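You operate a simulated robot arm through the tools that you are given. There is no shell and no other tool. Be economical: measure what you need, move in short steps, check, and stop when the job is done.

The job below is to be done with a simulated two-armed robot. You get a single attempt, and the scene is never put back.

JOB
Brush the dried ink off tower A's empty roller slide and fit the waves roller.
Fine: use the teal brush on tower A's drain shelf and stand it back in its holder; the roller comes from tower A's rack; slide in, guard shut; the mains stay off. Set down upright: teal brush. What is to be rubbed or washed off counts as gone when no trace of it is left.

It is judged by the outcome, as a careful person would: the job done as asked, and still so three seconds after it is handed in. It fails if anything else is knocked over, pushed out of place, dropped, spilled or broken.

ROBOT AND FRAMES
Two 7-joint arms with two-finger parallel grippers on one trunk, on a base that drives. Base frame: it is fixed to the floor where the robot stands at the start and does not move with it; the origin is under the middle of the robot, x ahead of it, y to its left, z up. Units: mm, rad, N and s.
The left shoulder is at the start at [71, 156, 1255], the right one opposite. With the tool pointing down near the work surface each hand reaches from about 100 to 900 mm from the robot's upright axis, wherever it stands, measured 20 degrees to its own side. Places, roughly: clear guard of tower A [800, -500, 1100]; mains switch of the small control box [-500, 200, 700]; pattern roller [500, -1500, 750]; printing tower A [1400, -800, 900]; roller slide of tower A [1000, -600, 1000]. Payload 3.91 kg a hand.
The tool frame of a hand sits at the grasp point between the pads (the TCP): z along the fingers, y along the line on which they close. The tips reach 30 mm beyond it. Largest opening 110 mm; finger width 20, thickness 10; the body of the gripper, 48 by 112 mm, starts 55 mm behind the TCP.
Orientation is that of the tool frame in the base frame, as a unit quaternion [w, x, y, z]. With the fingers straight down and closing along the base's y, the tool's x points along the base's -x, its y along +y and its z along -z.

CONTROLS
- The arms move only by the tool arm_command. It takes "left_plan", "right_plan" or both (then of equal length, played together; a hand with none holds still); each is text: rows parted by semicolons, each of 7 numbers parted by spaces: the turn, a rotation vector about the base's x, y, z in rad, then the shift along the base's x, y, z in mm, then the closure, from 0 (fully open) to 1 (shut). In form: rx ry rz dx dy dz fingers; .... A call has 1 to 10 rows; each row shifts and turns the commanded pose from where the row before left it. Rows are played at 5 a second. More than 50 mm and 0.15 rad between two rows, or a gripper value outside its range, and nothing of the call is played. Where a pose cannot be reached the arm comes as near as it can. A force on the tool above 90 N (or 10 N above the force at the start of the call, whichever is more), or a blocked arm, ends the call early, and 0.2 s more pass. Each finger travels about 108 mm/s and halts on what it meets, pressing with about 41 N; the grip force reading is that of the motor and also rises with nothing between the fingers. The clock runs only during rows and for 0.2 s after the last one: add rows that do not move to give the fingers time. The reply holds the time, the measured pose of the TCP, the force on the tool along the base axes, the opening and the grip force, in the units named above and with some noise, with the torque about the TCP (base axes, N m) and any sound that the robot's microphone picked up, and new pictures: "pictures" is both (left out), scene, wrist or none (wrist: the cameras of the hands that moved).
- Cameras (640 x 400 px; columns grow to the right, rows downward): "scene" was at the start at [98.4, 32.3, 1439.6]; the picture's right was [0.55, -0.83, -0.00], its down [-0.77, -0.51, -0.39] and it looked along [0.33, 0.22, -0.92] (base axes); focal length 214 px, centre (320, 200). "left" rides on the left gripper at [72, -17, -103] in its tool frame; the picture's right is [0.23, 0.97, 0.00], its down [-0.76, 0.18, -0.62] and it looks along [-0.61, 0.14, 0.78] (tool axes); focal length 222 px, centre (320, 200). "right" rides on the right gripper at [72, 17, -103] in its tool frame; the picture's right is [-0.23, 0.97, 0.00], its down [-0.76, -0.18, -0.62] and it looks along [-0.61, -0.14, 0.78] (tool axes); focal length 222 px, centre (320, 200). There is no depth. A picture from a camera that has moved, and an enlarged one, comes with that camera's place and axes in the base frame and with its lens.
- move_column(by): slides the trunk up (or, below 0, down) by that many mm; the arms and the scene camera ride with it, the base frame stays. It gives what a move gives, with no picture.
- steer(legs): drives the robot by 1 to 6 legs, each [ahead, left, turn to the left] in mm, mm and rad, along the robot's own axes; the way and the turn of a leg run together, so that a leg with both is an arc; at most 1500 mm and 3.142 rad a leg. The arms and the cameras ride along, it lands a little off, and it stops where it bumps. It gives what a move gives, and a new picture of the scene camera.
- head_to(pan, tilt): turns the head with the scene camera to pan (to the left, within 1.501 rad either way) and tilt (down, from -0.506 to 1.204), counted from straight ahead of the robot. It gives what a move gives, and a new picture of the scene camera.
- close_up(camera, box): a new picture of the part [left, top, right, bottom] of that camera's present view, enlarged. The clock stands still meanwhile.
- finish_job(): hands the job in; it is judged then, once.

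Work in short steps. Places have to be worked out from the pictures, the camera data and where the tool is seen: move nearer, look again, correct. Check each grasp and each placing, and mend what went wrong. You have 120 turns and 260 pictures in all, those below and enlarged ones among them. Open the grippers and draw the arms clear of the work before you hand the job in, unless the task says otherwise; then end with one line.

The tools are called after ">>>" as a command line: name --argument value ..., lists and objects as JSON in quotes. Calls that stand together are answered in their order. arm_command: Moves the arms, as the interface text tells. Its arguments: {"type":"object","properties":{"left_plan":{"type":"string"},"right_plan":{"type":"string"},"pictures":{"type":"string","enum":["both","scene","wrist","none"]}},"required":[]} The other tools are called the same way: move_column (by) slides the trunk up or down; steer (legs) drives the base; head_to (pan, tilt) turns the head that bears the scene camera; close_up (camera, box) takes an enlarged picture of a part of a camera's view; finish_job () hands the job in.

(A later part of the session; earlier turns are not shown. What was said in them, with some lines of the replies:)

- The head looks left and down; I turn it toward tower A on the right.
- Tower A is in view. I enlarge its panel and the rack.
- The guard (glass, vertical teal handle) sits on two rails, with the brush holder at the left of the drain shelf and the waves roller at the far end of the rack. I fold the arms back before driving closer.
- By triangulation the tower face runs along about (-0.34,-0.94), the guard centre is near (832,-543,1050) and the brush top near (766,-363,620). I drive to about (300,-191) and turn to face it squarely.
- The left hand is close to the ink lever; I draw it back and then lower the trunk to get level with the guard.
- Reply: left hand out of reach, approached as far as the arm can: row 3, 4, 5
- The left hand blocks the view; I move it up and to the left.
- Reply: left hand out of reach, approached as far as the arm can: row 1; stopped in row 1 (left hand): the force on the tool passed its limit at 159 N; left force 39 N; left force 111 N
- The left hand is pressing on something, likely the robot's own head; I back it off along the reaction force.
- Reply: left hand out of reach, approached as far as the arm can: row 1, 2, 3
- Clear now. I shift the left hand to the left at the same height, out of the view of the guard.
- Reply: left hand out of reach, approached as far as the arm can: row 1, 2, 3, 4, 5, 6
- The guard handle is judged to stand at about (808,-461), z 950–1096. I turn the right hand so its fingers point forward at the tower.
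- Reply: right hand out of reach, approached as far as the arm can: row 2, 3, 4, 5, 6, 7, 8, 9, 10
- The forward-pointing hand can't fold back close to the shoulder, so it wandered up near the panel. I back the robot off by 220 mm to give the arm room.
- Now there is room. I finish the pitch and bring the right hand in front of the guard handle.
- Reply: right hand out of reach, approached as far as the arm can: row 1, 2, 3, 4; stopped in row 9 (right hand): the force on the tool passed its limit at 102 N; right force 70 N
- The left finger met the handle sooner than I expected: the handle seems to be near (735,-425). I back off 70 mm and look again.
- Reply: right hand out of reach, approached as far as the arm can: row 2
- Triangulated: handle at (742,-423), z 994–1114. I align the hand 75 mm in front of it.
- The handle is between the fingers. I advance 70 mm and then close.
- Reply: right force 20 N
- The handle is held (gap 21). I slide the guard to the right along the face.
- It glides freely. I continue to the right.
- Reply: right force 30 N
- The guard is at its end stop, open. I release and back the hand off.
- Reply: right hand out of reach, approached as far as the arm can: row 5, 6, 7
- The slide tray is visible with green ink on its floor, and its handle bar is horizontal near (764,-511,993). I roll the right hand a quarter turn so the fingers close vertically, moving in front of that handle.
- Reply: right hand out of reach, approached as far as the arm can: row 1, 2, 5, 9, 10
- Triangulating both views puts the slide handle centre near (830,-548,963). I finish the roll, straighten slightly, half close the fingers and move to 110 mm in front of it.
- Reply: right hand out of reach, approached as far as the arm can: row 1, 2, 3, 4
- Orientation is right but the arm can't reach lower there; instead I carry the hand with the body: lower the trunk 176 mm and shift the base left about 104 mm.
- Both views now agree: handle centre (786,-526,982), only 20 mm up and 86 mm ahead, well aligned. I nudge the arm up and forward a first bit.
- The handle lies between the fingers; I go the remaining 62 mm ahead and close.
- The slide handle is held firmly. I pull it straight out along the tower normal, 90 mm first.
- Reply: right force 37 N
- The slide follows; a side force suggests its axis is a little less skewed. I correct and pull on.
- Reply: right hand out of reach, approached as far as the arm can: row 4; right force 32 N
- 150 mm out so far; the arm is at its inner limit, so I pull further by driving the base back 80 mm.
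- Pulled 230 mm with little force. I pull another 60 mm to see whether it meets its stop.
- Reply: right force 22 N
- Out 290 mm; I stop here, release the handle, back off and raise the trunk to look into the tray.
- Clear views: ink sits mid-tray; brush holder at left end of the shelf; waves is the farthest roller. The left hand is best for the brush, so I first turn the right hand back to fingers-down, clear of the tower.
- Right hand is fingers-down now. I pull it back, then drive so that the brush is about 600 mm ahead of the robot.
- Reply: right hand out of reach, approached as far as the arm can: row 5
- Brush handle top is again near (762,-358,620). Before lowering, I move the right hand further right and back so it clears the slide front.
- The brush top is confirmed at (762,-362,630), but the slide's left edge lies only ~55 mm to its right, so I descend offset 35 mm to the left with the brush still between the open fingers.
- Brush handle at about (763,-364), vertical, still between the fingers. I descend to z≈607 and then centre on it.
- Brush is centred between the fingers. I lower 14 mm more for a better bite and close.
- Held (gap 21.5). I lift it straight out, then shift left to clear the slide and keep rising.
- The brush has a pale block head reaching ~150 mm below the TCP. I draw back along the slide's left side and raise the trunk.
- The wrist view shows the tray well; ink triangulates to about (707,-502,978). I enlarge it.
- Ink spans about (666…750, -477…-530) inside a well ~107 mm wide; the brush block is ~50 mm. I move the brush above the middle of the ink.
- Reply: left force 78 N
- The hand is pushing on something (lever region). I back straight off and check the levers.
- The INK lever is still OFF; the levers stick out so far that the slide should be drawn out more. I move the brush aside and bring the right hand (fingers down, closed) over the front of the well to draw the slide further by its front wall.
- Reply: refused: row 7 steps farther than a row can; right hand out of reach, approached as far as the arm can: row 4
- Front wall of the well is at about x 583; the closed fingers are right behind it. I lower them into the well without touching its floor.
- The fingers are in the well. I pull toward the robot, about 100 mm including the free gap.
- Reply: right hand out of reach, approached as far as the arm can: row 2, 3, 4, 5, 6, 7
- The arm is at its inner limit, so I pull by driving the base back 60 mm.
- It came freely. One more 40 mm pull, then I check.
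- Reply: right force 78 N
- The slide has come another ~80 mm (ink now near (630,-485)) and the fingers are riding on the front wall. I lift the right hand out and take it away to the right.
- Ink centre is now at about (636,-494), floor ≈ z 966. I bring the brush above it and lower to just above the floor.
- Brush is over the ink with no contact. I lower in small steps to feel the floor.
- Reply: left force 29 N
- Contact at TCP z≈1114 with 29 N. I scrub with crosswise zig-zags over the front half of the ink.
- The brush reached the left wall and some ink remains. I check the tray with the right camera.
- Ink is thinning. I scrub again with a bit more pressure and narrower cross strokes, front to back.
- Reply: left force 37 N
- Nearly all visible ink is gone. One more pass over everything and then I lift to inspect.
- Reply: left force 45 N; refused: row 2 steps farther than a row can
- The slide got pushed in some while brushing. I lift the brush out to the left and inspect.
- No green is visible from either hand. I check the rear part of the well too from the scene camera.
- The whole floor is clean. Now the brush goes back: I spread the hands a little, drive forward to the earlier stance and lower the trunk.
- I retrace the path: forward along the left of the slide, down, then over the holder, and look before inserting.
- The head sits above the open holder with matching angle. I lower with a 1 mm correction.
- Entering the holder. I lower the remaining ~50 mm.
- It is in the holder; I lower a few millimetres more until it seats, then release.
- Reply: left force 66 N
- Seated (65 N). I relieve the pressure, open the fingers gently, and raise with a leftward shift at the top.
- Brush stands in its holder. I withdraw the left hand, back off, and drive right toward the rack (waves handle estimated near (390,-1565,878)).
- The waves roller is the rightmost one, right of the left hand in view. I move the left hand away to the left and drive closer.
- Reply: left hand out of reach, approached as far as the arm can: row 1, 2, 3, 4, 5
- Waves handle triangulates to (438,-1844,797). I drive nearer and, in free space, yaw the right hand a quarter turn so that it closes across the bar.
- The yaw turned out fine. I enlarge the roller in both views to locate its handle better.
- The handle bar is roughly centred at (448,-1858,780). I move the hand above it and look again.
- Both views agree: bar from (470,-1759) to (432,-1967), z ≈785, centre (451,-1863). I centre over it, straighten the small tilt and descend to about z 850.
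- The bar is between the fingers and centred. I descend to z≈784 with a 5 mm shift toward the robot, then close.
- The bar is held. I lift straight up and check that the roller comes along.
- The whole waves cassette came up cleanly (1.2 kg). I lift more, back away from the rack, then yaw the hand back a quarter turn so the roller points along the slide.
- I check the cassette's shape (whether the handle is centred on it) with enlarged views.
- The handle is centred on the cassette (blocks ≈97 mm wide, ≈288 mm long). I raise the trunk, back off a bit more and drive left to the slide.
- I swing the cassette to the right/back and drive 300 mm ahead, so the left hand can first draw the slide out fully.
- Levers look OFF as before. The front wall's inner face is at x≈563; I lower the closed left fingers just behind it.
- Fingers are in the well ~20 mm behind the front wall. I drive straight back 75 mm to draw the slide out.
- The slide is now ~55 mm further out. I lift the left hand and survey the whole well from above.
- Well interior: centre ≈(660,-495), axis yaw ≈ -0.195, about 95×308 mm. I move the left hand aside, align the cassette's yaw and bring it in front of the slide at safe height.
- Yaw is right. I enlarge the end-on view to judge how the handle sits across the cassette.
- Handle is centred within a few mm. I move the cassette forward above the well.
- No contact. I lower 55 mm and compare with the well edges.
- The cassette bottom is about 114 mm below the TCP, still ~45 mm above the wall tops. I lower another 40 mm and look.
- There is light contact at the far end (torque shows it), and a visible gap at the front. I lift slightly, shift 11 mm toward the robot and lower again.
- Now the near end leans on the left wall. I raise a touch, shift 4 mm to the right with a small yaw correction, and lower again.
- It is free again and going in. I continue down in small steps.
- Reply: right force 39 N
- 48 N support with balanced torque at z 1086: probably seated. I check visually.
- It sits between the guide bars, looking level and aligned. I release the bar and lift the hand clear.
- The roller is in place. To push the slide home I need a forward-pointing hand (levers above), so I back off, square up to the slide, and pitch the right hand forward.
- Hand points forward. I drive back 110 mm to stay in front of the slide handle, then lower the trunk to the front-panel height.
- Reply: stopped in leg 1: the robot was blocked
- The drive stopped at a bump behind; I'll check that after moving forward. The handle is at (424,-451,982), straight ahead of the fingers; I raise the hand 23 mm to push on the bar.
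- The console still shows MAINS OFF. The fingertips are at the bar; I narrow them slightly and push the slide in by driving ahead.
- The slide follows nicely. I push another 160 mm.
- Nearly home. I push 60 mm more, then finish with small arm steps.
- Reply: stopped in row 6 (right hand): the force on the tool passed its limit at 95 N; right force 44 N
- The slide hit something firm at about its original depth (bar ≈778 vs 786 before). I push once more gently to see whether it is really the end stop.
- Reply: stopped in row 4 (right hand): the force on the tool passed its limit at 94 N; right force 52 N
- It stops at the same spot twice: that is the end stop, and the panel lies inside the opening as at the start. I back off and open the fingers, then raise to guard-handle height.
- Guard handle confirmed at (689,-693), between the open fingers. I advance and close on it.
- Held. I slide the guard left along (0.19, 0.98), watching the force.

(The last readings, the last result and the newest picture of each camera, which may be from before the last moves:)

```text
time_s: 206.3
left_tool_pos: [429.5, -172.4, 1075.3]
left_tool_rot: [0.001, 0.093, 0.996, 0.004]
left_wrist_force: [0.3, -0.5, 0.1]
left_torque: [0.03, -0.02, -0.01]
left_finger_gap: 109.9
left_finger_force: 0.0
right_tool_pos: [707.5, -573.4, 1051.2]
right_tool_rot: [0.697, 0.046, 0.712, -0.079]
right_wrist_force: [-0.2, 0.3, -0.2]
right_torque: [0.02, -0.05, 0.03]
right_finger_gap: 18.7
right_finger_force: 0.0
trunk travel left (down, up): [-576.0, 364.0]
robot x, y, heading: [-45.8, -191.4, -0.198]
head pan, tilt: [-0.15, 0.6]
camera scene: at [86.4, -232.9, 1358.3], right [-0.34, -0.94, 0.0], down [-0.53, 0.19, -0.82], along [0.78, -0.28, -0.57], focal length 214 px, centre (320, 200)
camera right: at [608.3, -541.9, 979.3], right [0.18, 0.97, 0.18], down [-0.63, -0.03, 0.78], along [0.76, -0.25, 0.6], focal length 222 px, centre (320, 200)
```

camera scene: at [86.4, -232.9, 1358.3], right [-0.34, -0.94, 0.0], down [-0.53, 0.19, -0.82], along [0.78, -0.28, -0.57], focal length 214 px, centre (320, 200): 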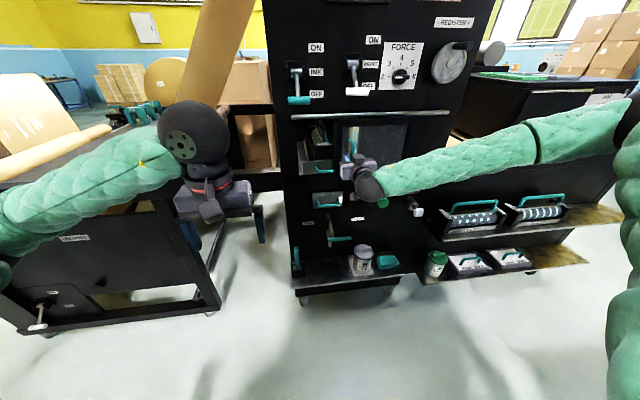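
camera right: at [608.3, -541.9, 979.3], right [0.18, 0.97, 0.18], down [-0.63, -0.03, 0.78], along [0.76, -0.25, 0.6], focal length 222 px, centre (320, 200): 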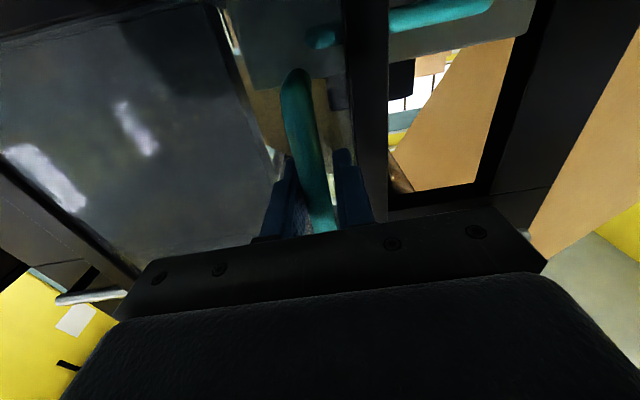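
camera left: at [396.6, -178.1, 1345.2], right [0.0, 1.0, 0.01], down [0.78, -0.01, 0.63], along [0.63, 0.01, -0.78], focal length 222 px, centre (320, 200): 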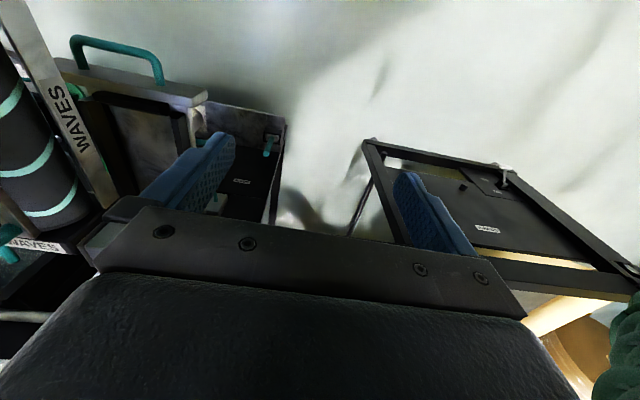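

The guard passes in front of the slide handle freely. I continue to the closed end.

>>> arm_command --right_plan "0 0 0 4 20 0 0.83;0 0 0 4 20 0 0.83;0 0 0 4 20 0 0.83;0 0 0 4 20 0 0.83;0 0 0 4 20 0 0.83;0 0 0 4 20 0 0.83;0 0 0 4 20 0 0.83;0 0 0 3 15 0 0.83;0 0 0 0 0 0 0.83" --pictures "both"

>>> close_up --camera "scene" --box '[270, 60, 450, 200]'

```text
time_s: 208.3
left_tool_pos: [430.6, -170.9, 1072.3]
left_tool_rot: [0.002, 0.092, 0.996, 0.005]
left_wrist_force: [0.1, -0.5, -0.8]
left_torque: [0.0, 0.01, -0.01]
left_finger_gap: 109.8
left_finger_force: 0.1
right_tool_pos: [732.0, -433.1, 1059.6]
right_tool_rot: [0.696, 0.047, 0.712, -0.079]
right_wrist_force: [0.0, -0.6, -0.1]
right_torque: [0.02, -0.02, 0.01]
right_finger_gap: 18.9
right_finger_force: 0.2
right hand out of reach, approached as far as the arm can: row 7, 8
trunk travel left (down, up): [-576.0, 364.0]
robot x, y, heading: [-48.4, -192.7, -0.201]
head pan, tilt: [-0.15, 0.6]
camera scene: at [86.9, -232.3, 1358.3], right [-0.34, -0.94, 0.0], down [-0.53, 0.19, -0.82], along [0.78, -0.28, -0.57], focal length 214 px, centre (320, 200)
camera right: at [631.6, -401.6, 987.7], right [0.18, 0.97, 0.18], down [-0.62, -0.03, 0.78], along [0.76, -0.25, 0.6], focal length 222 px, centre (320, 200)
```

scene: 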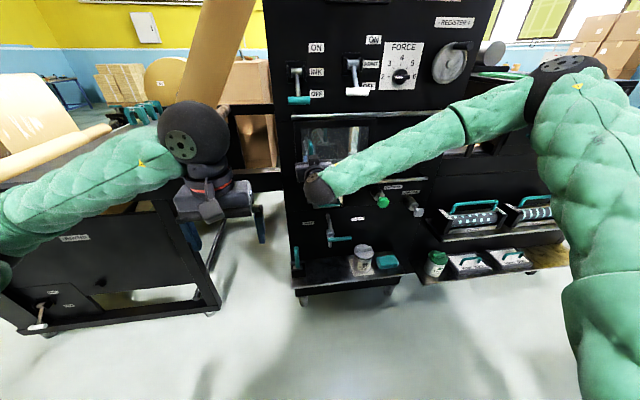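
right: 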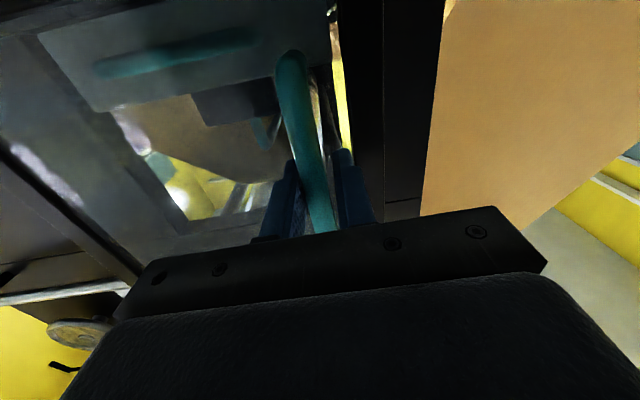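

```text
2.86 times, centred on (360, 130) of scene
camera zoom: at [86.9, -232.3, 1358.3], right [-0.34, -0.94, 0.0], down [-0.53, 0.19, -0.82], along [0.78, -0.28, -0.57], focal length 613 px, centre (206, 400)
```

zoom: 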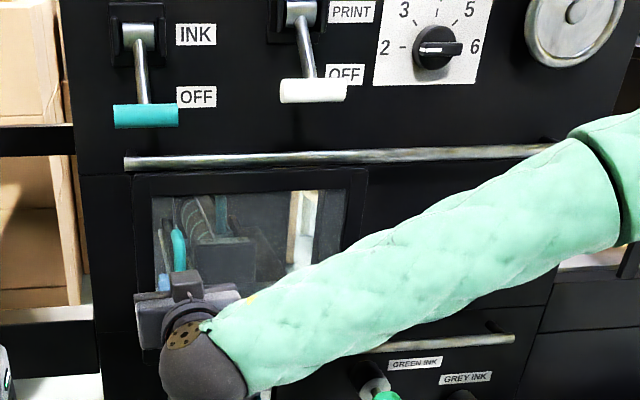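

About 10 mm remain and the arm is at its reach, so I shift the base 14 mm left to bring the guard to its stop.

>>> steer --legs '[[0, 14, 0]]'

```text
time_s: 209.1
left_tool_pos: [433.6, -155.3, 1073.5]
left_tool_rot: [0.002, 0.092, 0.996, 0.003]
left_wrist_force: [-0.2, 1.1, 0.2]
left_torque: [-0.06, 0.02, -0.02]
left_finger_gap: 110.1
left_finger_force: 0.1
right_tool_pos: [733.0, -419.1, 1058.6]
right_tool_rot: [0.696, 0.047, 0.712, -0.079]
right_wrist_force: [-6.8, -15.6, -2.7]
right_torque: [0.21, -0.19, -0.04]
right_finger_gap: 26.6
right_finger_force: 8.7
trunk travel left (down, up): [-576.0, 364.0]
robot x, y, heading: [-39.8, -179.1, -0.198]
head pan, tilt: [-0.15, 0.6]
camera scene: at [89.7, -217.5, 1358.3], right [-0.34, -0.94, 0.0], down [-0.53, 0.19, -0.82], along [0.78, -0.28, -0.57], focal length 214 px, centre (320, 200)
```

scene: 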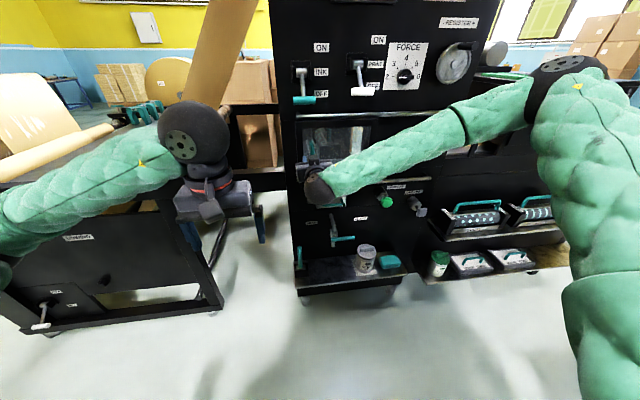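

Stop reached: the guard is shut. I open the fingers and back straight away.

>>> arm_command --right_plan "0 0 0 0 -2 0 0.6;0 0 0 0 0 0 0.2;0 0 0 0 0 0 0;0 0 0 0 0 0 0" --pictures "none"

>>> steer --legs '[[-180, -5, 0]]'

>>> close_up --camera "scene" --box '[270, 50, 450, 190]'

>>> close_up --camera "scene" --box '[270, 160, 450, 300]'

```text
time_s: 210.1
left_tool_pos: [432.6, -156.0, 1074.5]
left_tool_rot: [0.001, 0.092, 0.996, 0.005]
left_wrist_force: [0.6, 0.5, -0.1]
left_torque: [-0.03, 0.0, 0.05]
left_finger_gap: 110.0
left_finger_force: 0.0
right_tool_pos: [733.5, -421.6, 1058.5]
right_tool_rot: [0.696, 0.046, 0.712, -0.079]
right_wrist_force: [-0.1, -0.4, -1.3]
right_torque: [0.0, -0.01, -0.01]
right_finger_gap: 110.2
right_finger_force: 0.1
trunk travel left (down, up): [-576.0, 364.0]
robot x, y, heading: [-44.9, -178.2, -0.199]
head pan, tilt: [-0.15, 0.6]
```

```text
time_s: 211.6
left_tool_pos: [249.5, -122.9, 1074.9]
left_tool_rot: [0.002, 0.09, 0.996, 0.004]
left_wrist_force: [-0.5, 0.7, 0.4]
left_torque: [0.0, -0.02, -0.03]
left_finger_gap: 109.8
left_finger_force: 0.0
right_tool_pos: [550.8, -387.2, 1060.7]
right_tool_rot: [0.697, 0.046, 0.711, -0.077]
right_wrist_force: [-0.5, -0.5, -0.3]
right_torque: [0.02, -0.02, 0.04]
right_finger_gap: 110.4
right_finger_force: 0.0
trunk travel left (down, up): [-576.0, 364.0]
robot x, y, heading: [-227.5, -148.6, -0.19]
head pan, tilt: [-0.15, 0.6]
camera scene: at [-94.9, -186.3, 1358.5], right [-0.34, -0.94, 0.0], down [-0.53, 0.19, -0.83], along [0.78, -0.28, -0.56], focal length 214 px, centre (320, 200)
```

scene: 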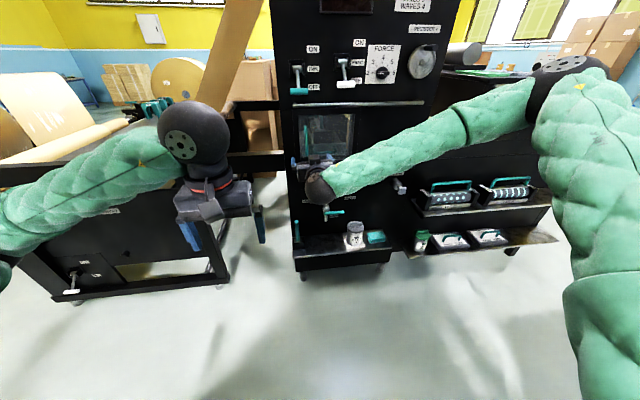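

```text
2.86 times, centred on (360, 120) of scene
camera zoom: at [-94.9, -186.3, 1358.5], right [-0.34, -0.94, 0.0], down [-0.53, 0.19, -0.83], along [0.78, -0.28, -0.56], focal length 613 px, centre (206, 429)
```

zoom: 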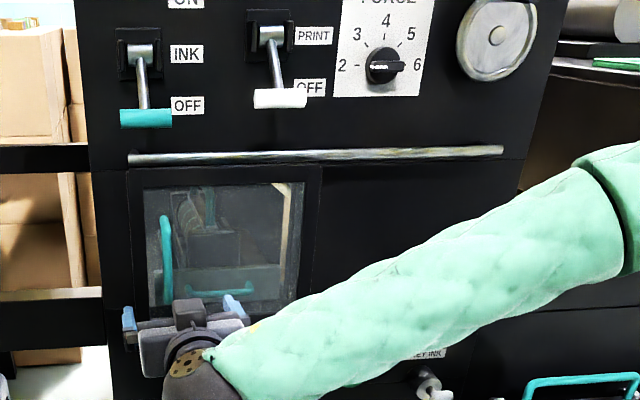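

```text
2.86 times, centred on (360, 230) of scene
camera zoom: at [-94.9, -186.3, 1358.5], right [-0.34, -0.94, 0.0], down [-0.53, 0.19, -0.83], along [0.78, -0.28, -0.56], focal length 613 px, centre (206, 114)
```

zoom: 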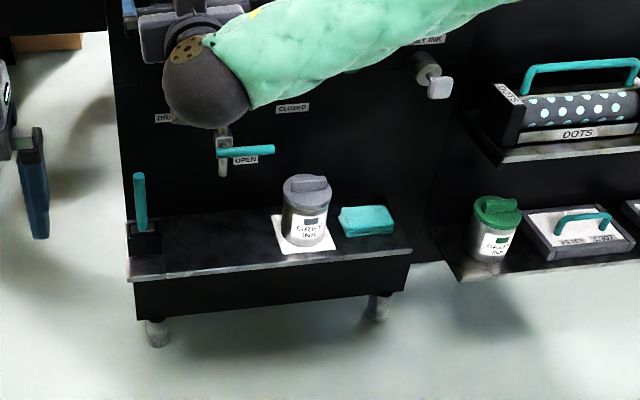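

Everything checks out: guard shut with the waves roller behind the glass, slide in, brush upright in its holder, levers and mains off, both hands open and clear. I hand the job in.

>>> finish_job

```text
The job is handed in.
```

I brushed tower A's slide until no ink showed, fitted the waves roller, pushed the slide in and shut the guard; the teal brush is upright in its holder and the mains stayed off.
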